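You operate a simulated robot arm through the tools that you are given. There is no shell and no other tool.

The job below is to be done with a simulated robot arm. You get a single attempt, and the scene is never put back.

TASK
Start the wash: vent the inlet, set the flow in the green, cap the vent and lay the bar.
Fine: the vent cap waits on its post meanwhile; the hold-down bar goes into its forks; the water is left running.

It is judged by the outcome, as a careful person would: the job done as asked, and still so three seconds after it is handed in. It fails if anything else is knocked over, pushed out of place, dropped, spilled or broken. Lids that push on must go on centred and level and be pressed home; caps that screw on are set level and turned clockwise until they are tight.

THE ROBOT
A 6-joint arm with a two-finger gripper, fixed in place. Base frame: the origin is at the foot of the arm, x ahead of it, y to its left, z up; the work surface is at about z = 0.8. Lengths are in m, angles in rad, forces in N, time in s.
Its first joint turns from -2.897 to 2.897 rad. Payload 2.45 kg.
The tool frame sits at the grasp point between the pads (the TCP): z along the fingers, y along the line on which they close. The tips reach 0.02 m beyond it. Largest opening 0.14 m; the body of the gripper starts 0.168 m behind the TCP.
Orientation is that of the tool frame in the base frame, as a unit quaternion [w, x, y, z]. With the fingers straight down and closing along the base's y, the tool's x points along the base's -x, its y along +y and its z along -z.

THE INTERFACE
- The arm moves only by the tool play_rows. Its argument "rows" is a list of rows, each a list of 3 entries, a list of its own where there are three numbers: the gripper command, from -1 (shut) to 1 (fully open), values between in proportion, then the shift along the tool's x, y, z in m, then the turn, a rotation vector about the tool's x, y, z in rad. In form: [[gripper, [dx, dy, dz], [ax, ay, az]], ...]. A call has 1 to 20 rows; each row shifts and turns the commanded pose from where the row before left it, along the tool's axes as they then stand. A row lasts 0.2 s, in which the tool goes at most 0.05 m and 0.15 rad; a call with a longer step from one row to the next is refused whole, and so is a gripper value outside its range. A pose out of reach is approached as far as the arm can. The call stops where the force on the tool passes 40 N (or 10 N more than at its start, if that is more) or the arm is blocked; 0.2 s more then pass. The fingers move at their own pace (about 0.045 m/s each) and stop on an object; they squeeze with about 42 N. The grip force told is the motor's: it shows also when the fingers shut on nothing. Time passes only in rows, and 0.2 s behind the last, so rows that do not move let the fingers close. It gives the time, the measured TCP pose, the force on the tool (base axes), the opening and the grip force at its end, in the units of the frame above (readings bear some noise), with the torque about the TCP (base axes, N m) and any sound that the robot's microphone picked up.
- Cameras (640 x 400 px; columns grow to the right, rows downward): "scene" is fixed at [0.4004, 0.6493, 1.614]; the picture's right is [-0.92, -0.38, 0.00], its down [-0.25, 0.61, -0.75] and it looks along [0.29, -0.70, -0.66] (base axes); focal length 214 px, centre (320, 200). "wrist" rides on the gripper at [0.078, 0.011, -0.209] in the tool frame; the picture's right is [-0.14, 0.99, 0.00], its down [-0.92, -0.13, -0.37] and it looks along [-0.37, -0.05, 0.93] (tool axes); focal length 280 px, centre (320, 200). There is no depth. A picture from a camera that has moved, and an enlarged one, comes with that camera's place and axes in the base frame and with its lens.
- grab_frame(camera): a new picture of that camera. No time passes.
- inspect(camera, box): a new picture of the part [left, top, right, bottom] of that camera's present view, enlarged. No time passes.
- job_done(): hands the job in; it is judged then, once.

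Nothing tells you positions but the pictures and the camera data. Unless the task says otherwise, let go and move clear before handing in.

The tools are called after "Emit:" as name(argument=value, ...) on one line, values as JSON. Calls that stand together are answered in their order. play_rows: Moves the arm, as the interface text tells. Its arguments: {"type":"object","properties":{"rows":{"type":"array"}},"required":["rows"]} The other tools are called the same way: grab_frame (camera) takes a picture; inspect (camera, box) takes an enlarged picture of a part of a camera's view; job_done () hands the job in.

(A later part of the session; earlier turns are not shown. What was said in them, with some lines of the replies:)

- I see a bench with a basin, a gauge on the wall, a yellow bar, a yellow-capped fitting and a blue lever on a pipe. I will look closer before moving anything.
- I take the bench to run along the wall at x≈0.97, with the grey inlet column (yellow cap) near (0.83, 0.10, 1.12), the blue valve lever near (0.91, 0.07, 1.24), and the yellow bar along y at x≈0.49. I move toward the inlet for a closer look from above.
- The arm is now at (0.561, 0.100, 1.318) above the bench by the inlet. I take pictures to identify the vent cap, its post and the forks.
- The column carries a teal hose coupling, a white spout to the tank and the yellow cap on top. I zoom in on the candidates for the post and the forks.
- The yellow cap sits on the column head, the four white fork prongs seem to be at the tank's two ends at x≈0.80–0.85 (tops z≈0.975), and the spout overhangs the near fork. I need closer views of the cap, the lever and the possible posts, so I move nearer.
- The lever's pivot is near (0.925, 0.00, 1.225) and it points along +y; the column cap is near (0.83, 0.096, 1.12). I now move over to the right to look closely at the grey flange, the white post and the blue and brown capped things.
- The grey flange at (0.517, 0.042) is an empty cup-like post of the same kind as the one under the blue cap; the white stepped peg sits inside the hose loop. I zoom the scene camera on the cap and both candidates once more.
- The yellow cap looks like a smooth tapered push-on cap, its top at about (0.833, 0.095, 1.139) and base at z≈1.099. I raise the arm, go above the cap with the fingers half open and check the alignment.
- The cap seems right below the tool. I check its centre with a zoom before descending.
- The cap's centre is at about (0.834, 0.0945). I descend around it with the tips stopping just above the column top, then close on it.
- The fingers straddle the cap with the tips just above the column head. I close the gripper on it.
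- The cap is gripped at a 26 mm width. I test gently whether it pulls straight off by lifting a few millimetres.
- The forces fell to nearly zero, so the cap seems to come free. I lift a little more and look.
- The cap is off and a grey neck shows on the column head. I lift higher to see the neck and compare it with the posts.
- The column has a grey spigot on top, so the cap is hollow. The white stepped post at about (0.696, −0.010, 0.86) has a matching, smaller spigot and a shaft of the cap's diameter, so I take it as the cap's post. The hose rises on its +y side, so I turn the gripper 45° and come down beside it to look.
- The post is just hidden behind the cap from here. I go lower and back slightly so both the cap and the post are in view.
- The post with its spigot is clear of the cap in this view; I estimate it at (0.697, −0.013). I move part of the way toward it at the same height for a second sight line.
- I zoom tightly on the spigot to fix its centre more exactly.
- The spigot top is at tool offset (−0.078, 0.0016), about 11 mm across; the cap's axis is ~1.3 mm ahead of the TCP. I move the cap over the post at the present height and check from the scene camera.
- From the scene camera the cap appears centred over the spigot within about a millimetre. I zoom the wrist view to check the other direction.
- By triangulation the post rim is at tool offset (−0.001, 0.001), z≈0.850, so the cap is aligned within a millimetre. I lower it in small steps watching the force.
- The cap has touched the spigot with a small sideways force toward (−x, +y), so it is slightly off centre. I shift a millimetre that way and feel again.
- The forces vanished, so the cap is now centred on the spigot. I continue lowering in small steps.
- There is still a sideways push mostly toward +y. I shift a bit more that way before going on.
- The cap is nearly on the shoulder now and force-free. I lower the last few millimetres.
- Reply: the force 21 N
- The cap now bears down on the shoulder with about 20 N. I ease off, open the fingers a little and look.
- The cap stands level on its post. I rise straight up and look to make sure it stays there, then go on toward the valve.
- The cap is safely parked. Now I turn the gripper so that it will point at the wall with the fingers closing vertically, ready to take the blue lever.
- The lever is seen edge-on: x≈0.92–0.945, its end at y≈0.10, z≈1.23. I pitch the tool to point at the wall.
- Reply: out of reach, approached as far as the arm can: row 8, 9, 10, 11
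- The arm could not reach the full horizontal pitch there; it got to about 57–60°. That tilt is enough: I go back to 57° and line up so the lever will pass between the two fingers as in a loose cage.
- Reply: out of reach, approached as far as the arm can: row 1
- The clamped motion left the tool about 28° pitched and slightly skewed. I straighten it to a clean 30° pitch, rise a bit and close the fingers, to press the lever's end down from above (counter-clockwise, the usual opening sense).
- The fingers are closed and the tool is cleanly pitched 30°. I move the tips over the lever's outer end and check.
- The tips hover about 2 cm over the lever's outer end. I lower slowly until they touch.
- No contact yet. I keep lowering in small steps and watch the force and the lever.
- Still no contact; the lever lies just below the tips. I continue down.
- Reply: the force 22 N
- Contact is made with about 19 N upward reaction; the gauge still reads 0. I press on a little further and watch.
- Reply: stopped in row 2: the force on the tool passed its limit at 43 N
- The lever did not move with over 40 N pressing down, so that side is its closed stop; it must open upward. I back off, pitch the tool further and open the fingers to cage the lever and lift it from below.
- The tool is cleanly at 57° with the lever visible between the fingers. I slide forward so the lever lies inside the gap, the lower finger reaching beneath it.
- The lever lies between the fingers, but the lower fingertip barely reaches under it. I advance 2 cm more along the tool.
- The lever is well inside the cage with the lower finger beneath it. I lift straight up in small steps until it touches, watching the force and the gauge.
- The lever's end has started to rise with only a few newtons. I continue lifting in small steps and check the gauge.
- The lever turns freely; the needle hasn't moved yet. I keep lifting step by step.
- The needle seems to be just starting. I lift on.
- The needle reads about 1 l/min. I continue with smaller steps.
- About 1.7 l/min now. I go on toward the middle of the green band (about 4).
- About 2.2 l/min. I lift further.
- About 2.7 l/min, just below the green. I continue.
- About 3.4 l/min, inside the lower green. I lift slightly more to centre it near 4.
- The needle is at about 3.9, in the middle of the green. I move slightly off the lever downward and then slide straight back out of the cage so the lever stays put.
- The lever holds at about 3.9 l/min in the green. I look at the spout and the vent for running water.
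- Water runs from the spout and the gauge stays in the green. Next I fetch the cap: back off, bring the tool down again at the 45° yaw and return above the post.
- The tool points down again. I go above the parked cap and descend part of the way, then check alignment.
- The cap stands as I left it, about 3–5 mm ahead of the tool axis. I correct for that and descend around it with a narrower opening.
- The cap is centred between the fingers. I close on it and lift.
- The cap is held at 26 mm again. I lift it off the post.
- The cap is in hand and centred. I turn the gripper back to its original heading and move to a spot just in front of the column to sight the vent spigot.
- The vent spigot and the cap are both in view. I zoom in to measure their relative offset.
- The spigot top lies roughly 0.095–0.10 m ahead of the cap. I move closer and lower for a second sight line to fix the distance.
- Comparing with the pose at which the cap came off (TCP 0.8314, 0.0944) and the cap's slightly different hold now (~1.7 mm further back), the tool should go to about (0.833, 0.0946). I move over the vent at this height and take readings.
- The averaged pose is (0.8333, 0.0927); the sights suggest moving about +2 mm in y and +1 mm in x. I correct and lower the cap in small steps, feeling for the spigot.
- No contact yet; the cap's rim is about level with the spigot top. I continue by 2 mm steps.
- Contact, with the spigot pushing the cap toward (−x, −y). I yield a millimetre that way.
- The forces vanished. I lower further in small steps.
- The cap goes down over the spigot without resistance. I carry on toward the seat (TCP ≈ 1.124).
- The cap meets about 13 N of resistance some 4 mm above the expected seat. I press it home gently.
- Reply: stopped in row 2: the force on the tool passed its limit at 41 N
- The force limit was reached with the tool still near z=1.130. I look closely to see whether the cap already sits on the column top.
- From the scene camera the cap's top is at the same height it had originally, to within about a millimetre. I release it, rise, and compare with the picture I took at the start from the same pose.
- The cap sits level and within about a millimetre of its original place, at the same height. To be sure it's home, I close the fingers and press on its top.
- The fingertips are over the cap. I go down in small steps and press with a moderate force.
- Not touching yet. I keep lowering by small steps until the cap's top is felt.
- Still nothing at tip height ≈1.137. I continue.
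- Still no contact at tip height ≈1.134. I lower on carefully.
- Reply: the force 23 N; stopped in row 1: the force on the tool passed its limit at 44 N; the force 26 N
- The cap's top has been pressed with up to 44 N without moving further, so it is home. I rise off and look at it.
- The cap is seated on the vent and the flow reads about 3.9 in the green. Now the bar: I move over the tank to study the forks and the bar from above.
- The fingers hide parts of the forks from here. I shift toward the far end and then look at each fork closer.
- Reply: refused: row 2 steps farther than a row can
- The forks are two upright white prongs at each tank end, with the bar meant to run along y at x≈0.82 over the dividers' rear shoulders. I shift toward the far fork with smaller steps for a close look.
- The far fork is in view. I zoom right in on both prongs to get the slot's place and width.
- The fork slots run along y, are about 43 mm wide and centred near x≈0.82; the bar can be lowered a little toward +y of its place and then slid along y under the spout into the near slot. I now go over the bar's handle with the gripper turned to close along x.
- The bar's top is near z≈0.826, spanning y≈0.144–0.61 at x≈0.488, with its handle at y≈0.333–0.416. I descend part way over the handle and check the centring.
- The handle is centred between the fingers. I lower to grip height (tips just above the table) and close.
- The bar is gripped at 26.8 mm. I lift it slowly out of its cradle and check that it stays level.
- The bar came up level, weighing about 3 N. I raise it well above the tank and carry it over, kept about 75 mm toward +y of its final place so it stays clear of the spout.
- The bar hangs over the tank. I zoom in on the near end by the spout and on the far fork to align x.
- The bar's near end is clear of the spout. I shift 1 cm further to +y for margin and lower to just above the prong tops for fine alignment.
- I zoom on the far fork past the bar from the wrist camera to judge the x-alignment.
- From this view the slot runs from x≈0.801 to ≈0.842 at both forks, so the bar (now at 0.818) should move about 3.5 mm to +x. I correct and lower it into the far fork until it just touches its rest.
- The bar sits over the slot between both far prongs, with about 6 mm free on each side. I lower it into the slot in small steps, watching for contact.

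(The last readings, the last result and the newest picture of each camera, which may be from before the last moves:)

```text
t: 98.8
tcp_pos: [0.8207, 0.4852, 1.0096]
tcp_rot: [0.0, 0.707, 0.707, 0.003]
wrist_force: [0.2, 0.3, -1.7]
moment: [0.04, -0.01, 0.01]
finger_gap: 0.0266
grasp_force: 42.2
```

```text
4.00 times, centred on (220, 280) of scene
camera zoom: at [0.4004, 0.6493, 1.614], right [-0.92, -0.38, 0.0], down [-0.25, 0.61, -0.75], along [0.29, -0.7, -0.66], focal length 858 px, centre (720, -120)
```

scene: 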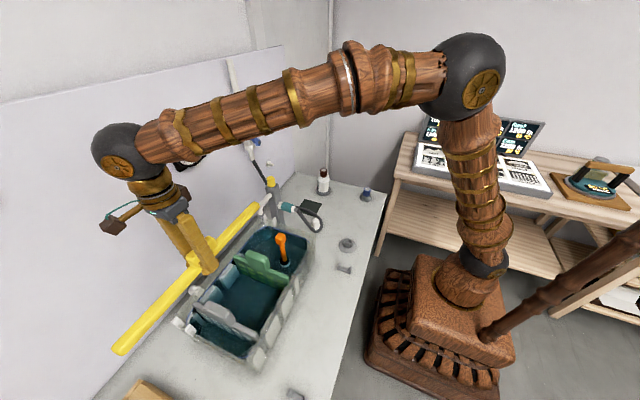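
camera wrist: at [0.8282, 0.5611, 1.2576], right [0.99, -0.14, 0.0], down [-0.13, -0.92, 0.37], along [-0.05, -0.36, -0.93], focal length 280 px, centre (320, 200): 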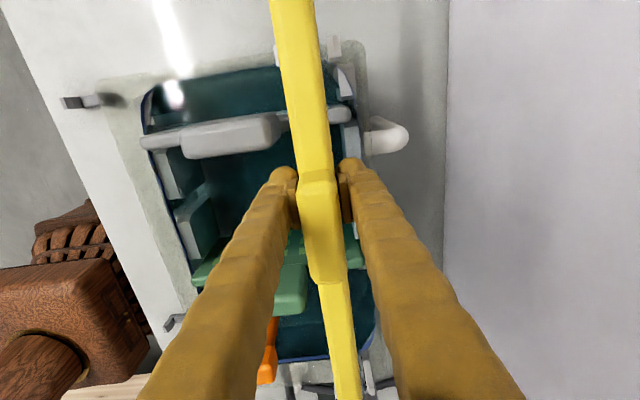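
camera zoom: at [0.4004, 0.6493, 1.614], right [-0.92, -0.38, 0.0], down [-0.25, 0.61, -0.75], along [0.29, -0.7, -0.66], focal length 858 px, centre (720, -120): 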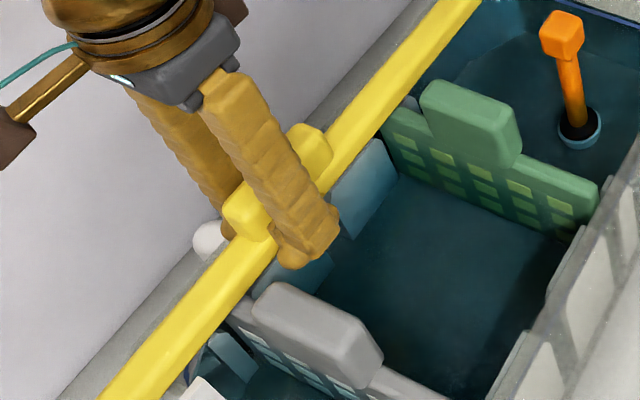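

Still free. I continue down in small steps.

Emit:
play_rows(rows=[[-1, [0, 0.0005, 0.004], [0, 0, 0]], [-1, [0, 0, 0], [0, 0, 0]]])

Emit:
play_rows(rows=[[-1, [0, 0, 0.004], [0, 0, 0]], [-1, [0, 0, 0], [0, 0, 0]]])

Emit:
play_rows(rows=[[-1, [0, 0, 0.004], [0, 0, 0]], [-1, [0, 0, 0], [0, 0, 0]]])

Emit:
inspect(camera="scene", box=[180, 230, 260, 330])

Emit:
inspect(camera="scene", box=[220, 190, 300, 270])

```text
t: 99.4
tcp_pos: [0.8222, 0.485, 1.0061]
tcp_rot: [0.0, 0.708, 0.706, 0.003]
wrist_force: [0.7, -0.3, -3.0]
moment: [0.01, -0.01, -0.03]
finger_gap: 0.0267
grasp_force: 42.1
```

```text
t: 100.0
tcp_pos: [0.8222, 0.4844, 1.0026]
tcp_rot: [0.0, 0.707, 0.707, 0.002]
wrist_force: [-0.2, -0.6, -3.5]
moment: [0.02, -0.04, -0.01]
finger_gap: 0.0268
grasp_force: 42.4
```

```text
t: 100.6
tcp_pos: [0.8215, 0.4838, 0.9973]
tcp_rot: [0.0, 0.707, 0.707, 0.003]
wrist_force: [0.4, -0.9, -3.0]
moment: [0.05, -0.01, 0.0]
finger_gap: 0.0266
grasp_force: 42.4
```

```text
4.00 times, centred on (220, 280) of scene
camera zoom: at [0.4004, 0.6493, 1.614], right [-0.92, -0.38, 0.0], down [-0.25, 0.61, -0.75], along [0.29, -0.7, -0.66], focal length 858 px, centre (720, -120)
```

zoom: 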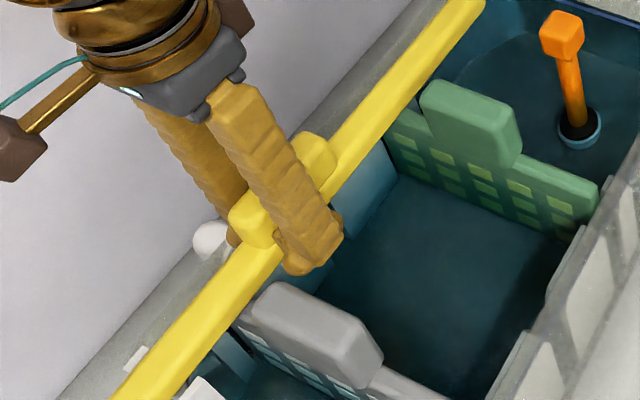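

```text
5.00 times, centred on (260, 230) of scene
camera zoom: at [0.4004, 0.6493, 1.614], right [-0.92, -0.38, 0.0], down [-0.25, 0.61, -0.75], along [0.29, -0.7, -0.66], focal length 1072 px, centre (620, 50)
```

zoom: 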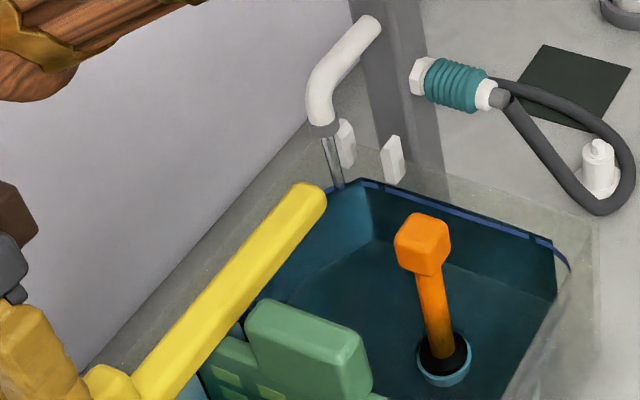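

The bar is now well inside the far slot, its top level with the prong tops and below the spout outlet. I start sliding it toward −y and watch the near end approach its fork.

Emit:
play_rows(rows=[[-1, [-0.01, 0, 0], [0, 0, 0]], [-1, [-0.01, 0, 0], [0, 0, 0]], [-1, [-0.01, 0, 0], [0, 0, 0]], [-1, [0, 0, 0], [0, 0, 0]]])

Emit:
inspect(camera="scene", box=[240, 190, 300, 250])

Emit:
inspect(camera="wrist", box=[290, 300, 430, 400])

```text
t: 101.6
tcp_pos: [0.8228, 0.4553, 0.9967]
tcp_rot: [-0.001, 0.707, 0.708, 0.003]
wrist_force: [0.0, -0.5, -1.5]
moment: [0.03, -0.04, -0.01]
finger_gap: 0.0268
grasp_force: 42.0
```

```text
6.67 times, centred on (270, 220) of scene
camera zoom: at [0.4004, 0.6493, 1.614], right [-0.92, -0.38, 0.0], down [-0.25, 0.61, -0.75], along [0.29, -0.7, -0.66], focal length 1430 px, centre (653, 67)
```

zoom: 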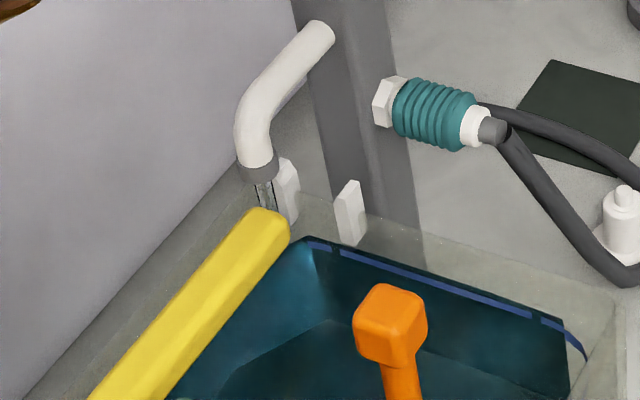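

```text
4.00 times, centred on (360, 350) of wrist
camera zoom: at [0.8335, 0.5314, 1.2075], right [0.99, -0.14, 0.0], down [-0.13, -0.92, 0.37], along [-0.05, -0.36, -0.93], focal length 1122 px, centre (160, -400)
```

zoom: 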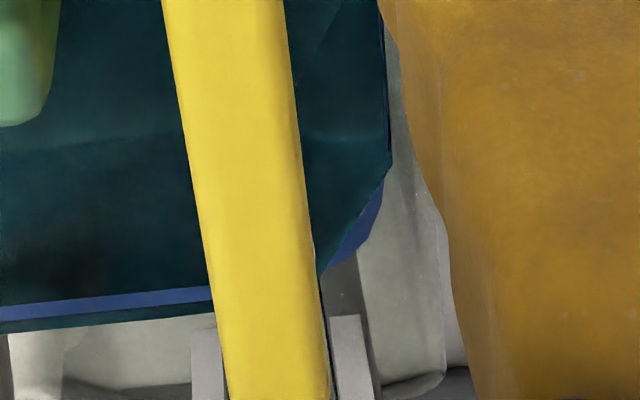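

The near end lines up between the near prongs and passes under the outlet. I keep sliding.

Emit:
play_rows(rows=[[-1, [-0.01, 0, 0], [0, 0, 0]], [-1, [-0.01, 0, 0], [0, 0, 0]], [-1, [-0.008, 0, 0], [0, 0, 0]], [-1, [0, 0, 0], [0, 0, 0]]])

Emit:
inspect(camera="scene", box=[240, 190, 300, 250])

Emit:
inspect(camera="wrist", box=[290, 300, 430, 400])

```text
t: 102.6
tcp_pos: [0.823, 0.4262, 0.9962]
tcp_rot: [-0.001, 0.707, 0.707, 0.003]
wrist_force: [-0.1, 1.4, -2.9]
moment: [0.08, -0.01, 0.01]
finger_gap: 0.0265
grasp_force: 41.9
```

```text
6.67 times, centred on (270, 220) of scene
camera zoom: at [0.4004, 0.6493, 1.614], right [-0.92, -0.38, 0.0], down [-0.25, 0.61, -0.75], along [0.29, -0.7, -0.66], focal length 1430 px, centre (653, 67)
```

zoom: 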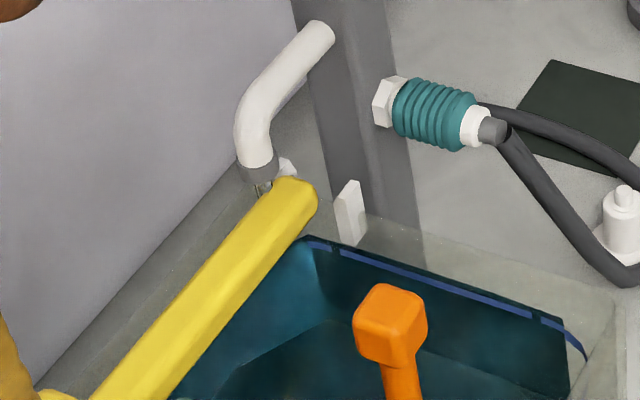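

```text
4.00 times, centred on (360, 350) of wrist
camera zoom: at [0.8326, 0.503, 1.2074], right [0.99, -0.14, 0.0], down [-0.13, -0.92, 0.37], along [-0.05, -0.36, -0.93], focal length 1122 px, centre (160, -400)
```

zoom: 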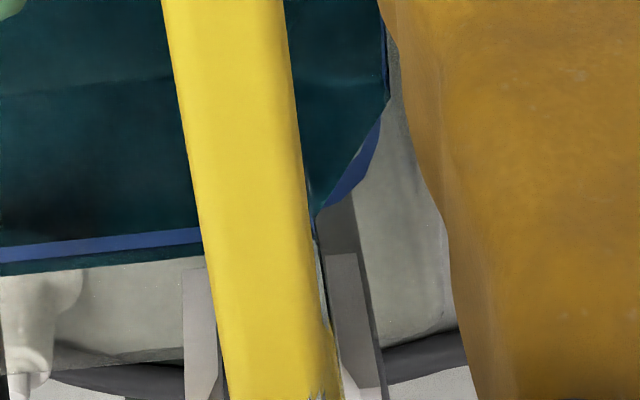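

The near end is just about to enter its fork, but the bar looks nearer to the wall-side prong. I zoom in to check the clearance.

Emit:
inspect(camera="wrist", box=[325, 350, 405, 400])

Emit:
inspect(camera="scene", box=[255, 200, 295, 230])

Emit:
inspect(camera="wrist", box=[255, 0, 385, 90])

```text
8.00 times, centred on (365, 375) of wrist
camera zoom: at [0.8326, 0.503, 1.2074], right [0.99, -0.14, 0.0], down [-0.13, -0.92, 0.37], along [-0.05, -0.36, -0.93], focal length 2243 px, centre (-40, -1200)
```

zoom: 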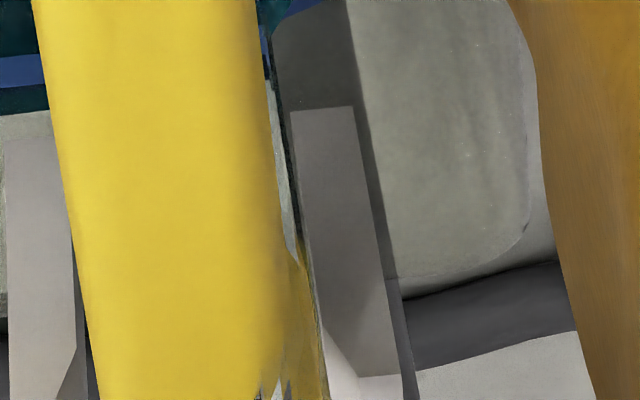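

```text
13.33 times, centred on (275, 215) of scene
camera zoom: at [0.4004, 0.6493, 1.614], right [-0.92, -0.38, 0.0], down [-0.25, 0.61, -0.75], along [0.29, -0.7, -0.66], focal length 2860 px, centre (920, 0)
```

zoom: 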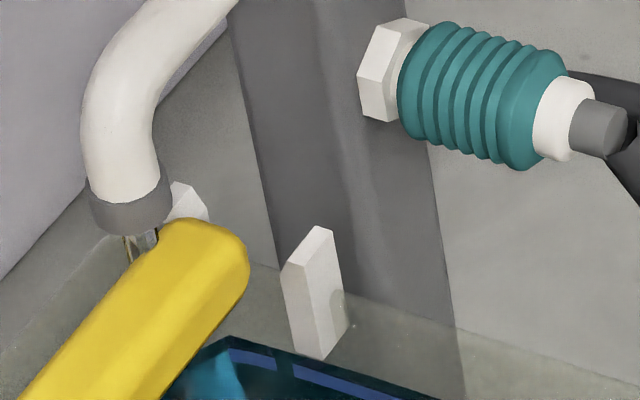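

```text
4.44 times, centred on (320, 45) of wrist
camera zoom: at [0.8326, 0.503, 1.2074], right [0.99, -0.14, 0.0], down [-0.13, -0.92, 0.37], along [-0.05, -0.36, -0.93], focal length 1246 px, centre (320, 889)
```

zoom: 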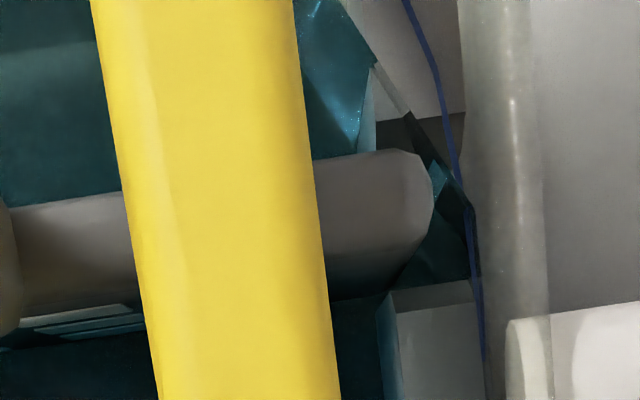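

The slot here runs from x≈0.803 to 0.840 and the bar from ≈0.807 to 0.838, so it should move about 1.2 mm toward −x. I correct and slide on slowly.

Emit:
play_rows(rows=[[-1, [0, -0.0013, 0], [0, 0, 0]], [-1, [-0.005, 0, 0], [0, 0, 0]], [-1, [-0.005, 0, 0], [0, 0, 0]], [-1, [0, 0, 0], [0, 0, 0]]])

Emit:
inspect(camera="scene", box=[255, 200, 295, 230])

Emit:
inspect(camera="wrist", box=[325, 340, 405, 400])

```text
t: 103.6
tcp_pos: [0.8208, 0.4175, 0.9984]
tcp_rot: [0.0, 0.707, 0.707, 0.002]
wrist_force: [-0.1, 0.1, -2.3]
moment: [0.02, -0.01, 0.06]
finger_gap: 0.0269
grasp_force: 41.8
```

```text
13.33 times, centred on (275, 215) of scene
camera zoom: at [0.4004, 0.6493, 1.614], right [-0.92, -0.38, 0.0], down [-0.25, 0.61, -0.75], along [0.29, -0.7, -0.66], focal length 2860 px, centre (920, 0)
```

zoom: 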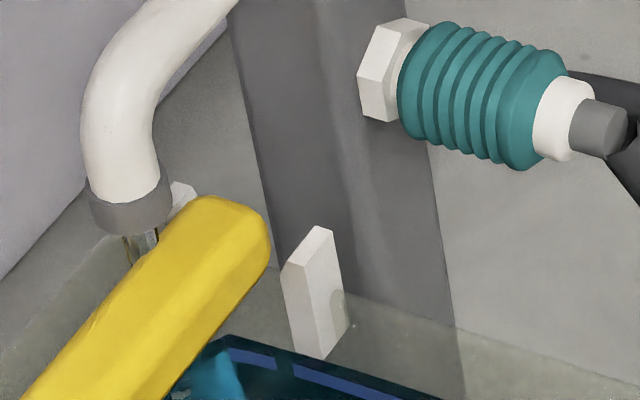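

```text
6.67 times, centred on (365, 370) of wrist
camera zoom: at [0.8316, 0.4929, 1.2078], right [0.99, -0.14, 0.0], down [-0.13, -0.92, 0.37], along [-0.05, -0.36, -0.93], focal length 1869 px, centre (20, -933)
```

zoom: 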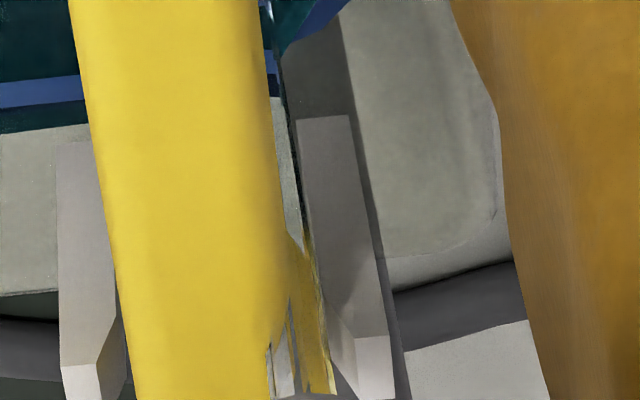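

The clearance looks balanced now. I continue sliding the last 2 cm in small steps.

Emit:
play_rows(rows=[[-1, [-0.005, 0, 0], [0, 0, 0]], [-1, [-0.005, 0, 0], [0, 0, 0]], [-1, [0, 0, 0], [0, 0, 0]]])

Emit:
play_rows(rows=[[-1, [-0.005, 0, 0], [0, 0, 0]], [-1, [-0.005, 0, 0], [0, 0, 0]], [-1, [0, 0, 0], [0, 0, 0]]])

Emit:
inspect(camera="scene", box=[255, 190, 305, 240])

Emit:
inspect(camera="scene", box=[150, 250, 270, 360])

Emit:
grab_frame(camera="wrist")

```text
t: 104.4
tcp_pos: [0.822, 0.4067, 0.9975]
tcp_rot: [0.0, 0.707, 0.707, 0.003]
wrist_force: [0.2, 0.5, -2.6]
moment: [0.02, 0.01, -0.06]
finger_gap: 0.0271
grasp_force: 42.7
```

```text
t: 105.2
tcp_pos: [0.8217, 0.3968, 0.9972]
tcp_rot: [0.0, 0.707, 0.707, 0.003]
wrist_force: [-1.1, 0.0, -2.5]
moment: [0.0, -0.02, -0.01]
finger_gap: 0.0267
grasp_force: 42.1
```

```text
8.00 times, centred on (280, 215) of scene
camera zoom: at [0.4004, 0.6493, 1.614], right [-0.92, -0.38, 0.0], down [-0.25, 0.61, -0.75], along [0.29, -0.7, -0.66], focal length 1716 px, centre (640, 80)
```

zoom: 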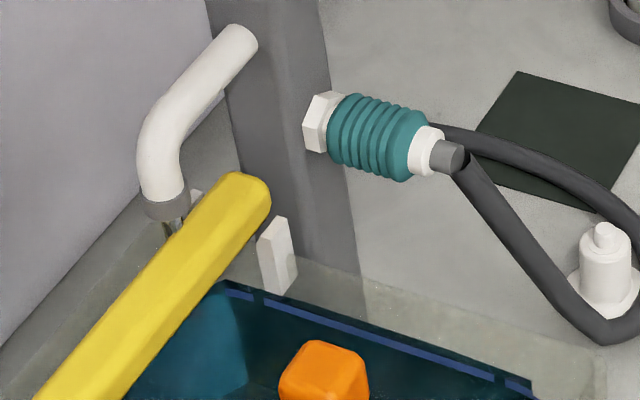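

```text
3.64 times, centred on (210, 305) of scene
camera zoom: at [0.4004, 0.6493, 1.614], right [-0.92, -0.38, 0.0], down [-0.25, 0.61, -0.75], along [0.29, -0.7, -0.66], focal length 780 px, centre (720, -182)
```

zoom: 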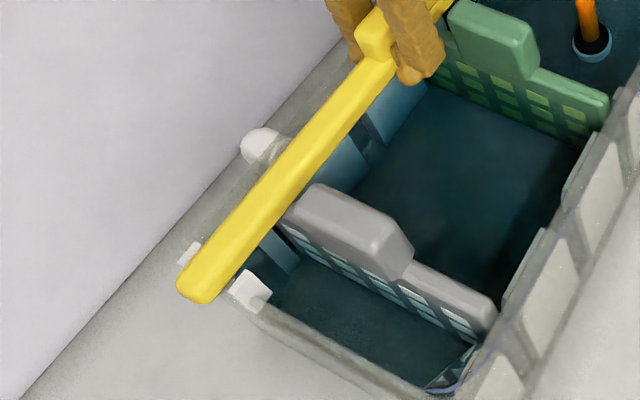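

```text
taken
camera wrist: at [0.8318, 0.4728, 1.2076], right [0.99, -0.14, 0.0], down [-0.13, -0.92, 0.37], along [-0.05, -0.36, -0.93], focal length 280 px, centre (320, 200)
```

wrist: 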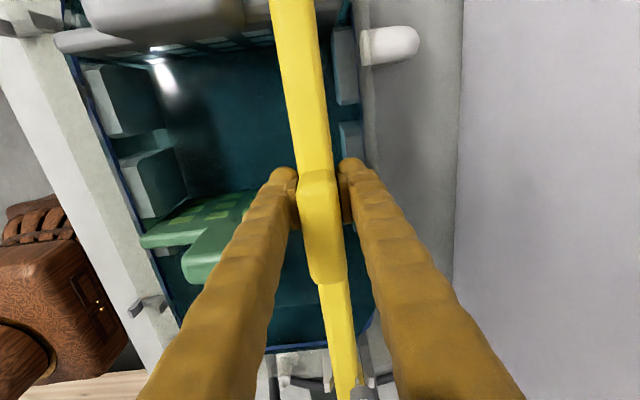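

The bar now lies between the prongs at both ends with equal overhang. I lower it until it rests.

Emit:
play_rows(rows=[[-1, [0, 0, 0.004], [0, 0, 0]], [-1, [0, 0, 0.003], [0, 0, 0]], [-1, [0, 0, 0], [0, 0, 0]]])

Emit:
play_rows(rows=[[-1, [0, 0, 0.003], [0, 0, 0]], [-1, [0, 0, 0], [0, 0, 0]]])

Emit:
play_rows(rows=[[-1, [0, 0, 0.003], [0, 0, 0]], [-1, [0, 0, 0], [0, 0, 0]]])

```text
t: 106.0
tcp_pos: [0.8224, 0.3963, 0.9909]
tcp_rot: [-0.001, 0.707, 0.707, 0.003]
wrist_force: [-0.1, -0.4, -2.6]
moment: [0.03, 0.03, 0.01]
finger_gap: 0.0266
grasp_force: 42.7
```

```text
t: 106.6
tcp_pos: [0.8211, 0.3973, 0.9883]
tcp_rot: [0.0, 0.707, 0.707, 0.002]
wrist_force: [0.1, 0.1, -2.9]
moment: [0.04, -0.02, 0.0]
finger_gap: 0.0266
grasp_force: 41.8
```

```text
t: 107.2
tcp_pos: [0.8215, 0.3976, 0.9863]
tcp_rot: [0.001, 0.708, 0.707, 0.005]
wrist_force: [-5.4, 4.9, 33.1]
moment: [0.0, 0.08, 0.02]
finger_gap: 0.0269
grasp_force: 42.1
```

The bar met firm support at TCP z≈0.986 with little moment. I ease off the pressure and look at both forks.

Emit:
play_rows(rows=[[-1, [0, 0, -0.0015], [0, 0, 0]], [-1, [0, 0, 0], [0, 0, 0]]])

Emit:
inspect(camera="scene", box=[255, 190, 305, 240])

Emit:
inspect(camera="scene", box=[165, 290, 225, 350])

Emit:
inspect(camera="scene", box=[190, 230, 270, 310])

Emit:
inspect(camera="wrist", box=[250, 130, 390, 260])

```text
t: 107.8
tcp_pos: [0.8222, 0.3983, 0.9877]
tcp_rot: [0.0, 0.707, 0.707, 0.002]
wrist_force: [3.0, 9.1, 25.3]
moment: [0.41, -0.07, -0.01]
finger_gap: 0.027
grasp_force: 42.0
```

```text
8.00 times, centred on (280, 215) of scene
camera zoom: at [0.4004, 0.6493, 1.614], right [-0.92, -0.38, 0.0], down [-0.25, 0.61, -0.75], along [0.29, -0.7, -0.66], focal length 1716 px, centre (640, 80)
```

zoom: 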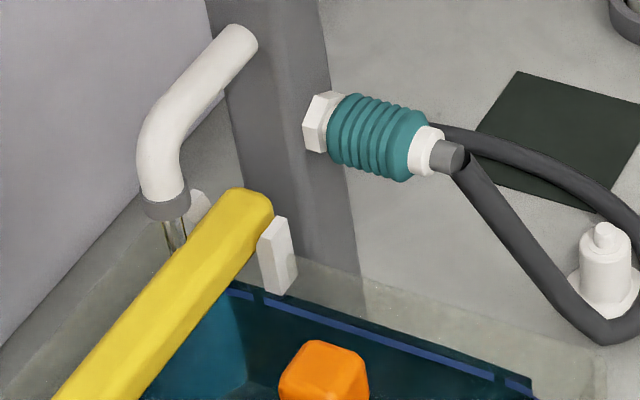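

```text
6.67 times, centred on (195, 320) of scene
camera zoom: at [0.4004, 0.6493, 1.614], right [-0.92, -0.38, 0.0], down [-0.25, 0.61, -0.75], along [0.29, -0.7, -0.66], focal length 1430 px, centre (1153, -600)
```

zoom: 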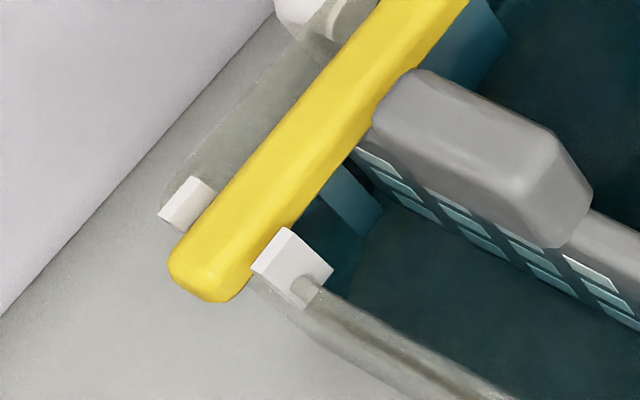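

```text
5.00 times, centred on (230, 270) of scene
camera zoom: at [0.4004, 0.6493, 1.614], right [-0.92, -0.38, 0.0], down [-0.25, 0.61, -0.75], along [0.29, -0.7, -0.66], focal length 1072 px, centre (770, -150)
```

zoom: 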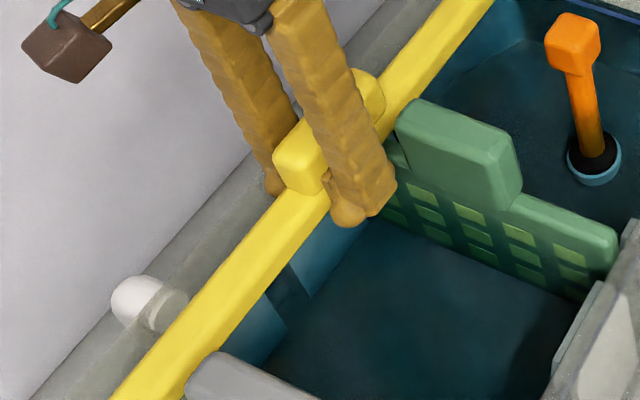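

```text
3.08 times, centred on (320, 195) of wrist
camera zoom: at [0.8314, 0.473, 1.1963], right [0.99, -0.14, 0.0], down [-0.13, -0.92, 0.37], along [-0.05, -0.36, -0.93], focal length 863 px, centre (320, 215)
```

zoom: 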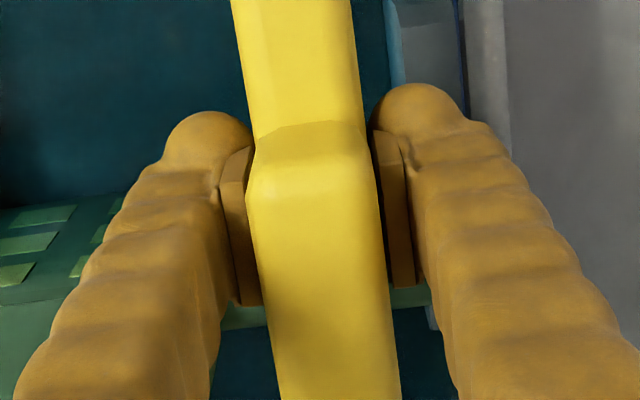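

The bar lies in both forks. The tool still presses with ~25 N, so I ease off until the force is near zero before letting go.

Emit:
play_rows(rows=[[-1, [0, 0, -0.0015], [0, 0, 0]], [-1, [0, 0, 0], [0, 0, 0]]])

Emit:
play_rows(rows=[[-1, [0, 0, -0.001], [0, 0, 0]], [-1, [0, 0, 0], [0, 0, 0]]])

```text
t: 108.4
tcp_pos: [0.8211, 0.397, 0.9854]
tcp_rot: [-0.001, 0.707, 0.707, 0.001]
wrist_force: [-0.3, 0.1, -0.7]
moment: [-0.46, -0.03, 0.03]
finger_gap: 0.0268
grasp_force: 42.1
```

```text
t: 109.0
tcp_pos: [0.8214, 0.3959, 0.9893]
tcp_rot: [0.0, 0.707, 0.707, 0.001]
wrist_force: [-0.1, -0.2, -2.2]
moment: [0.07, 0.04, 0.02]
finger_gap: 0.0268
grasp_force: 41.8
```

The weight has just transferred; I set it back down a millimetre and open the fingers slightly.

Emit:
play_rows(rows=[[-1, [0, 0, 0.001], [0, 0, 0]], [-0.4, [0, 0, 0], [0, 0, 0]], [-0.4, [0, 0, 0], [0, 0, 0]], [-0.4, [0, 0, 0], [0, 0, 0]], [-0.4, [0, 0, 0], [0, 0, 0]]])

Emit:
inspect(camera="scene", box=[160, 190, 300, 350])

Emit:
inspect(camera="wrist", box=[250, 130, 390, 260])

```text
t: 110.2
tcp_pos: [0.8224, 0.3963, 0.9874]
tcp_rot: [0.0, 0.707, 0.707, 0.003]
wrist_force: [0.5, -0.6, -0.7]
moment: [0.02, 0.02, 0.0]
finger_gap: 0.0418
grasp_force: 0.1
```

```text
2.50 times, centred on (230, 270) of scene
camera zoom: at [0.4004, 0.6493, 1.614], right [-0.92, -0.38, 0.0], down [-0.25, 0.61, -0.75], along [0.29, -0.7, -0.66], focal length 536 px, centre (545, 25)
```

zoom: 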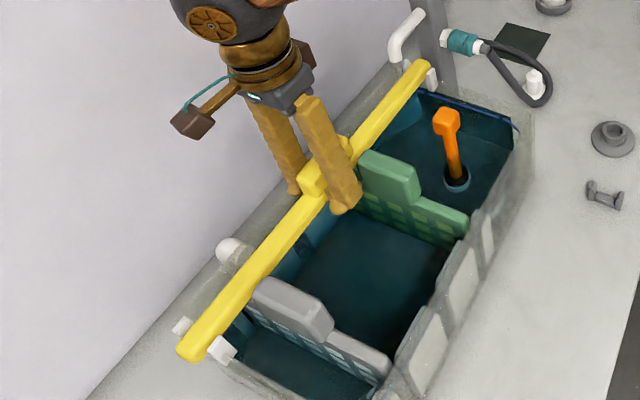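

```text
3.08 times, centred on (320, 195) of wrist
camera zoom: at [0.8314, 0.4728, 1.1979], right [0.99, -0.14, 0.0], down [-0.13, -0.92, 0.37], along [-0.05, -0.36, -0.93], focal length 863 px, centre (320, 215)
```

zoom: 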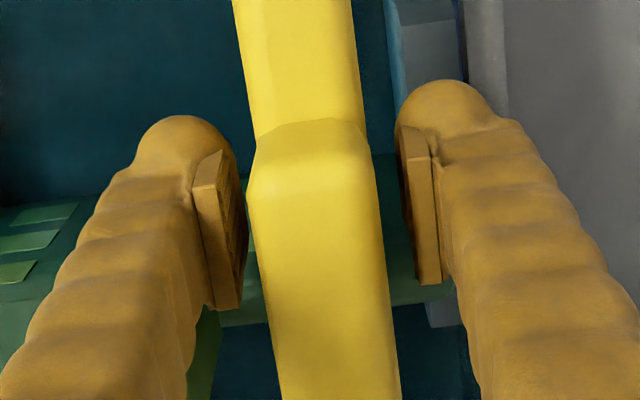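

The bar is free and rests in the forks. I open a touch more and rise straight up.

Emit:
play_rows(rows=[[-0.28, [0, -0.001, 0], [0, 0, 0]], [-0.28, [0, 0, 0], [0, 0, 0]], [-0.28, [0, 0, -0.01], [0, 0, 0]], [-0.28, [0, 0, -0.02], [0, 0, 0]], [-0.28, [0, 0, -0.03], [0, 0, 0]], [-0.28, [0, 0, -0.05], [0, 0, 0]], [-0.28, [0, 0, -0.05], [0, 0, 0]], [-0.28, [0, 0, -0.05], [0, 0, 0]]])

Emit:
grab_frame(camera="wrist")

Emit:
grab_frame(camera="scene")

Emit:
inspect(camera="scene", box=[160, 190, 300, 350])

```text
t: 112.0
tcp_pos: [0.8212, 0.3961, 1.197]
tcp_rot: [0.0, 0.707, 0.707, 0.001]
wrist_force: [0.2, 0.6, 0.5]
moment: [-0.02, -0.01, 0.02]
finger_gap: 0.0504
grasp_force: 0.1
```

```text
taken
camera wrist: at [0.8322, 0.4722, 1.4071], right [0.99, -0.14, 0.0], down [-0.13, -0.92, 0.37], along [-0.05, -0.36, -0.93], focal length 280 px, centre (320, 200)
```

wrist: 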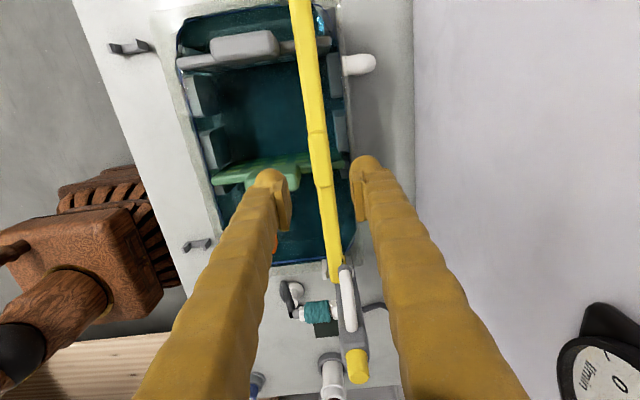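

```text
taken
```

scene: 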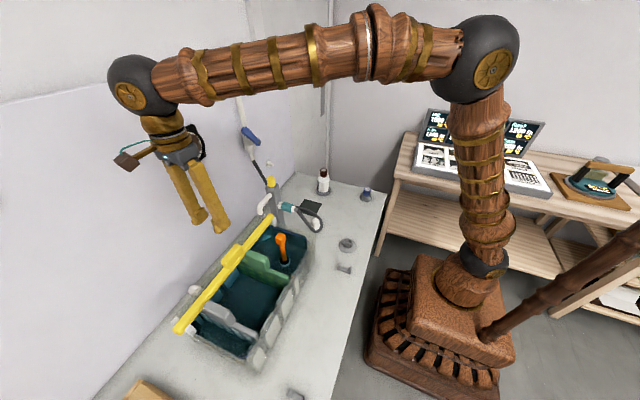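

```text
2.50 times, centred on (230, 270) of scene
camera zoom: at [0.4004, 0.6493, 1.614], right [-0.92, -0.38, 0.0], down [-0.25, 0.61, -0.75], along [0.29, -0.7, -0.66], focal length 536 px, centre (545, 25)
```

zoom: 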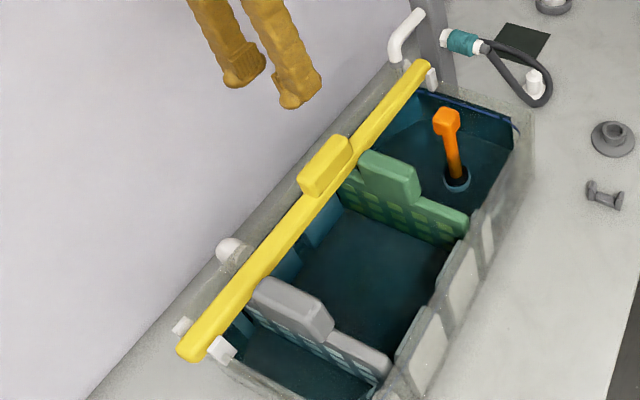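

The bar lies along the forks. I draw the arm back and up so the gauge and both forks can be seen clearly.

Emit:
play_rows(rows=[[-0.28, [0, 0, -0.045], [0, 0, 0]], [-0.28, [0, -0.04, -0.02], [0, 0, 0]], [-0.28, [0, -0.04, -0.02], [0, 0, 0]], [0, [0, -0.045, 0], [0, 0, 0]], [0, [0, -0.045, 0], [0, 0, 0]], [0, [0, -0.045, 0], [0, 0, 0]], [0, [0, -0.045, 0], [0, 0, 0]], [0, [-0.03, 0, 0], [0, 0, 0]]])

Emit:
grab_frame(camera="scene")

Emit:
inspect(camera="scene", box=[150, 110, 230, 180])

Emit:
inspect(camera="scene", box=[165, 290, 225, 350])

Emit:
inspect(camera="scene", box=[245, 165, 305, 240])

Emit:
grab_frame(camera="wrist")

```text
t: 113.8
tcp_pos: [0.5619, 0.3657, 1.2817]
tcp_rot: [0.001, 0.707, 0.707, 0.002]
wrist_force: [-0.3, 0.2, -0.3]
moment: [-0.01, 0.02, 0.01]
finger_gap: 0.0701
grasp_force: 0.0
```

```text
taken
```

scene: 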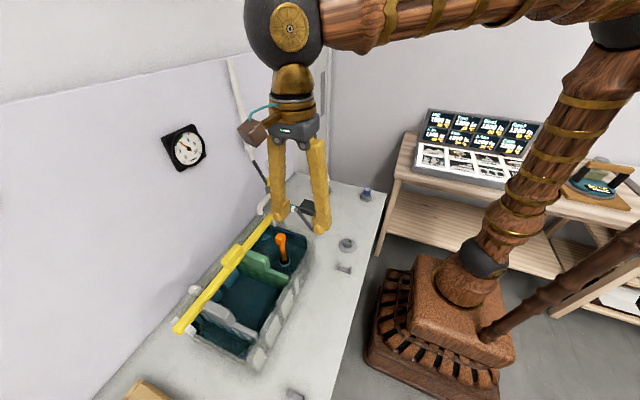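

```text
5.71 times, centred on (190, 145) of scene
camera zoom: at [0.4004, 0.6493, 1.614], right [-0.92, -0.38, 0.0], down [-0.25, 0.61, -0.75], along [0.29, -0.7, -0.66], focal length 1226 px, centre (1063, 514)
```

zoom: 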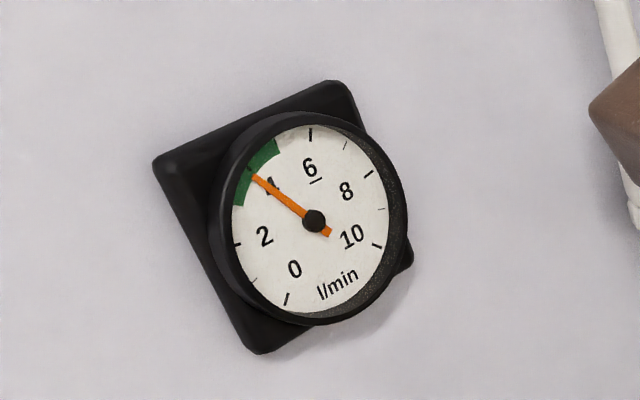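

```text
6.67 times, centred on (195, 320) of scene
camera zoom: at [0.4004, 0.6493, 1.614], right [-0.92, -0.38, 0.0], down [-0.25, 0.61, -0.75], along [0.29, -0.7, -0.66], focal length 1430 px, centre (1153, -600)
```

zoom: 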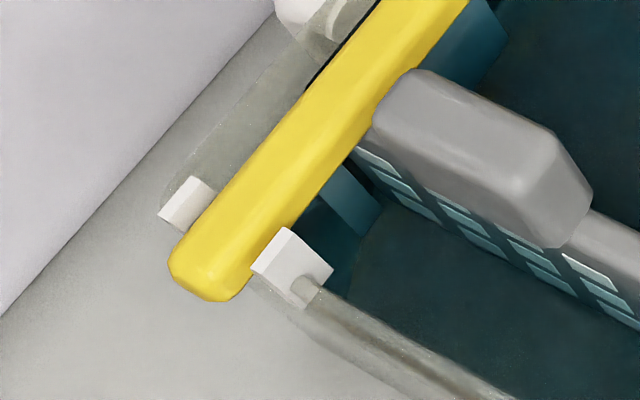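

```text
5.33 times, centred on (275, 202) of scene
camera zoom: at [0.4004, 0.6493, 1.614], right [-0.92, -0.38, 0.0], down [-0.25, 0.61, -0.75], along [0.29, -0.7, -0.66], focal length 1144 px, centre (560, 187)
```

zoom: 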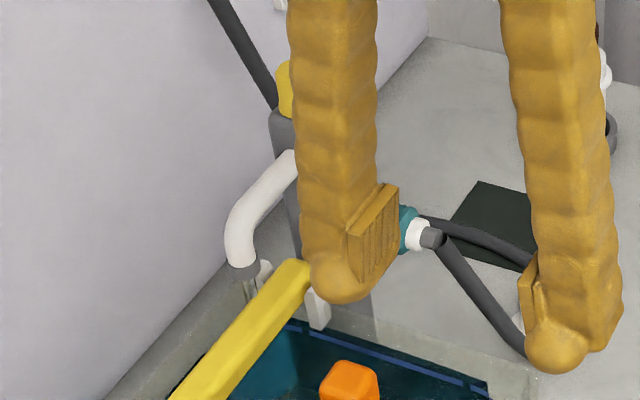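

```text
taken
camera wrist: at [0.5718, 0.4413, 1.4913], right [0.99, -0.14, 0.0], down [-0.13, -0.92, 0.37], along [-0.05, -0.36, -0.93], focal length 280 px, centre (320, 200)
```

wrist: 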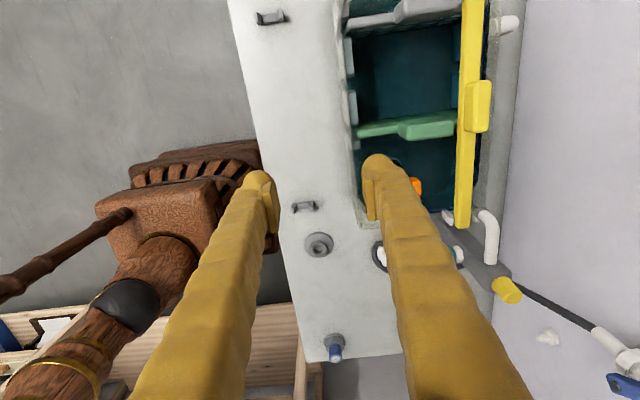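

Gauge and far fork look right. I move the arm further up and away and take a last look at the cap and the near fork.

Emit:
play_rows(rows=[[0, [0, -0.02, -0.045], [0, 0, 0]], [0, [0, -0.02, -0.045], [0, 0, 0]], [0, [0, -0.02, -0.045], [0, 0, 0]], [0, [0, -0.02, -0.045], [0, 0, 0]], [0, [0, 0, 0], [0, 0, 0]]])

Emit:
grab_frame(camera="scene")

Emit:
inspect(camera="scene", box=[245, 165, 305, 240])

Emit:
inspect(camera="wrist", box=[400, 100, 560, 320])

Emit:
inspect(camera="scene", box=[150, 110, 230, 180])

```text
t: 115.0
tcp_pos: [0.4806, 0.3641, 1.4633]
tcp_rot: [0.0, 0.707, 0.707, 0.003]
wrist_force: [0.2, 0.9, -0.9]
moment: [-0.01, -0.01, -0.01]
finger_gap: 0.07
grasp_force: 0.0
```

```text
taken
```

scene: 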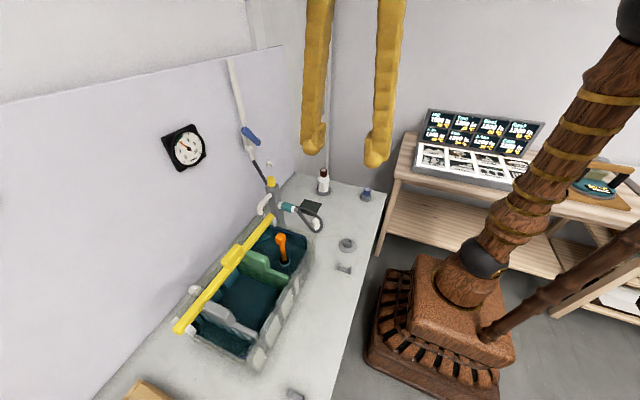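

```text
5.33 times, centred on (275, 202) of scene
camera zoom: at [0.4004, 0.6493, 1.614], right [-0.92, -0.38, 0.0], down [-0.25, 0.61, -0.75], along [0.29, -0.7, -0.66], focal length 1144 px, centre (560, 187)
```

zoom: 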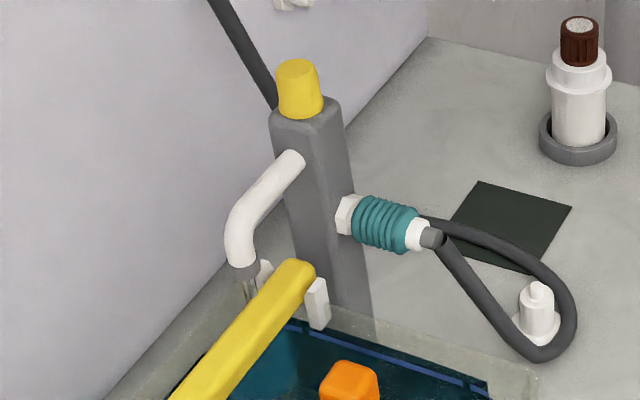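

```text
1.82 times, centred on (480, 210) of wrist
camera zoom: at [0.49, 0.4406, 1.6731], right [0.99, -0.14, 0.0], down [-0.13, -0.92, 0.37], along [-0.05, -0.36, -0.93], focal length 510 px, centre (29, 182)
```

zoom: 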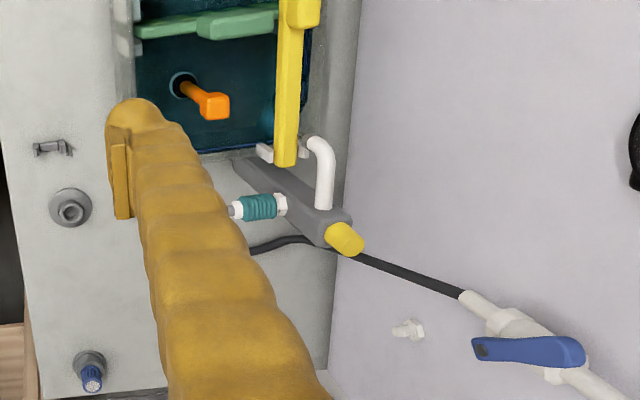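

```text
5.71 times, centred on (190, 145) of scene
camera zoom: at [0.4004, 0.6493, 1.614], right [-0.92, -0.38, 0.0], down [-0.25, 0.61, -0.75], along [0.29, -0.7, -0.66], focal length 1226 px, centre (1063, 514)
```

zoom: 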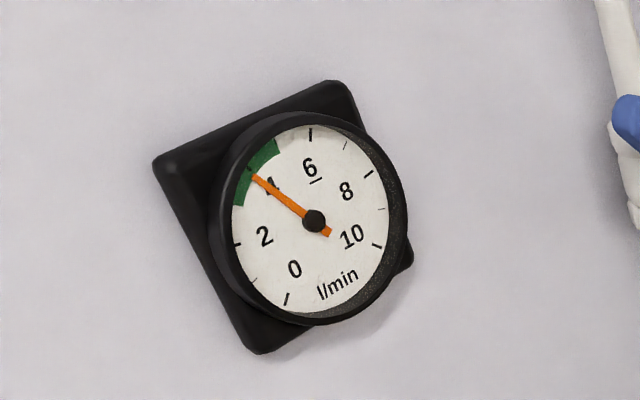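

I see the vent cap seated level on the column, water running with the needle at about 3.9 l/min in the green, and the hold-down bar lying in both forks. The arm is clear and nothing else has been disturbed, so I hand in the job.

Emit:
job_done()

```text
The job is handed in.
```

The wash is running, and everything you asked for is in place. I've handed the job in, but the verdict hasn't come back.

- **Vent:** I took the yellow cap off the inlet column and stood it on the white stepped post while I set the flow. Nothing labelled the post. I chose it because its spigot matched the one on the vent.
- **Flow:** The lever would not move downwards even with about 40 N on it, so I turned it up instead. The gauge reads about 3.9 l/min, near the middle of the green band, and stayed there through the last check.
- **Cap:** It pulled straight off without turning, so I treated it as a push-on cap. It is back on level, within about 1 mm of where it started, and I pressed it with up to 44 N until it moved no further.
- **Bar:** It lies between the prongs of both forks with about the same overhang at each end, so I let go and moved the arm clear. The spout sits directly above it, so the water runs over the near end of the bar into the tank.

I saw nothing knocked over or pushed out of place.
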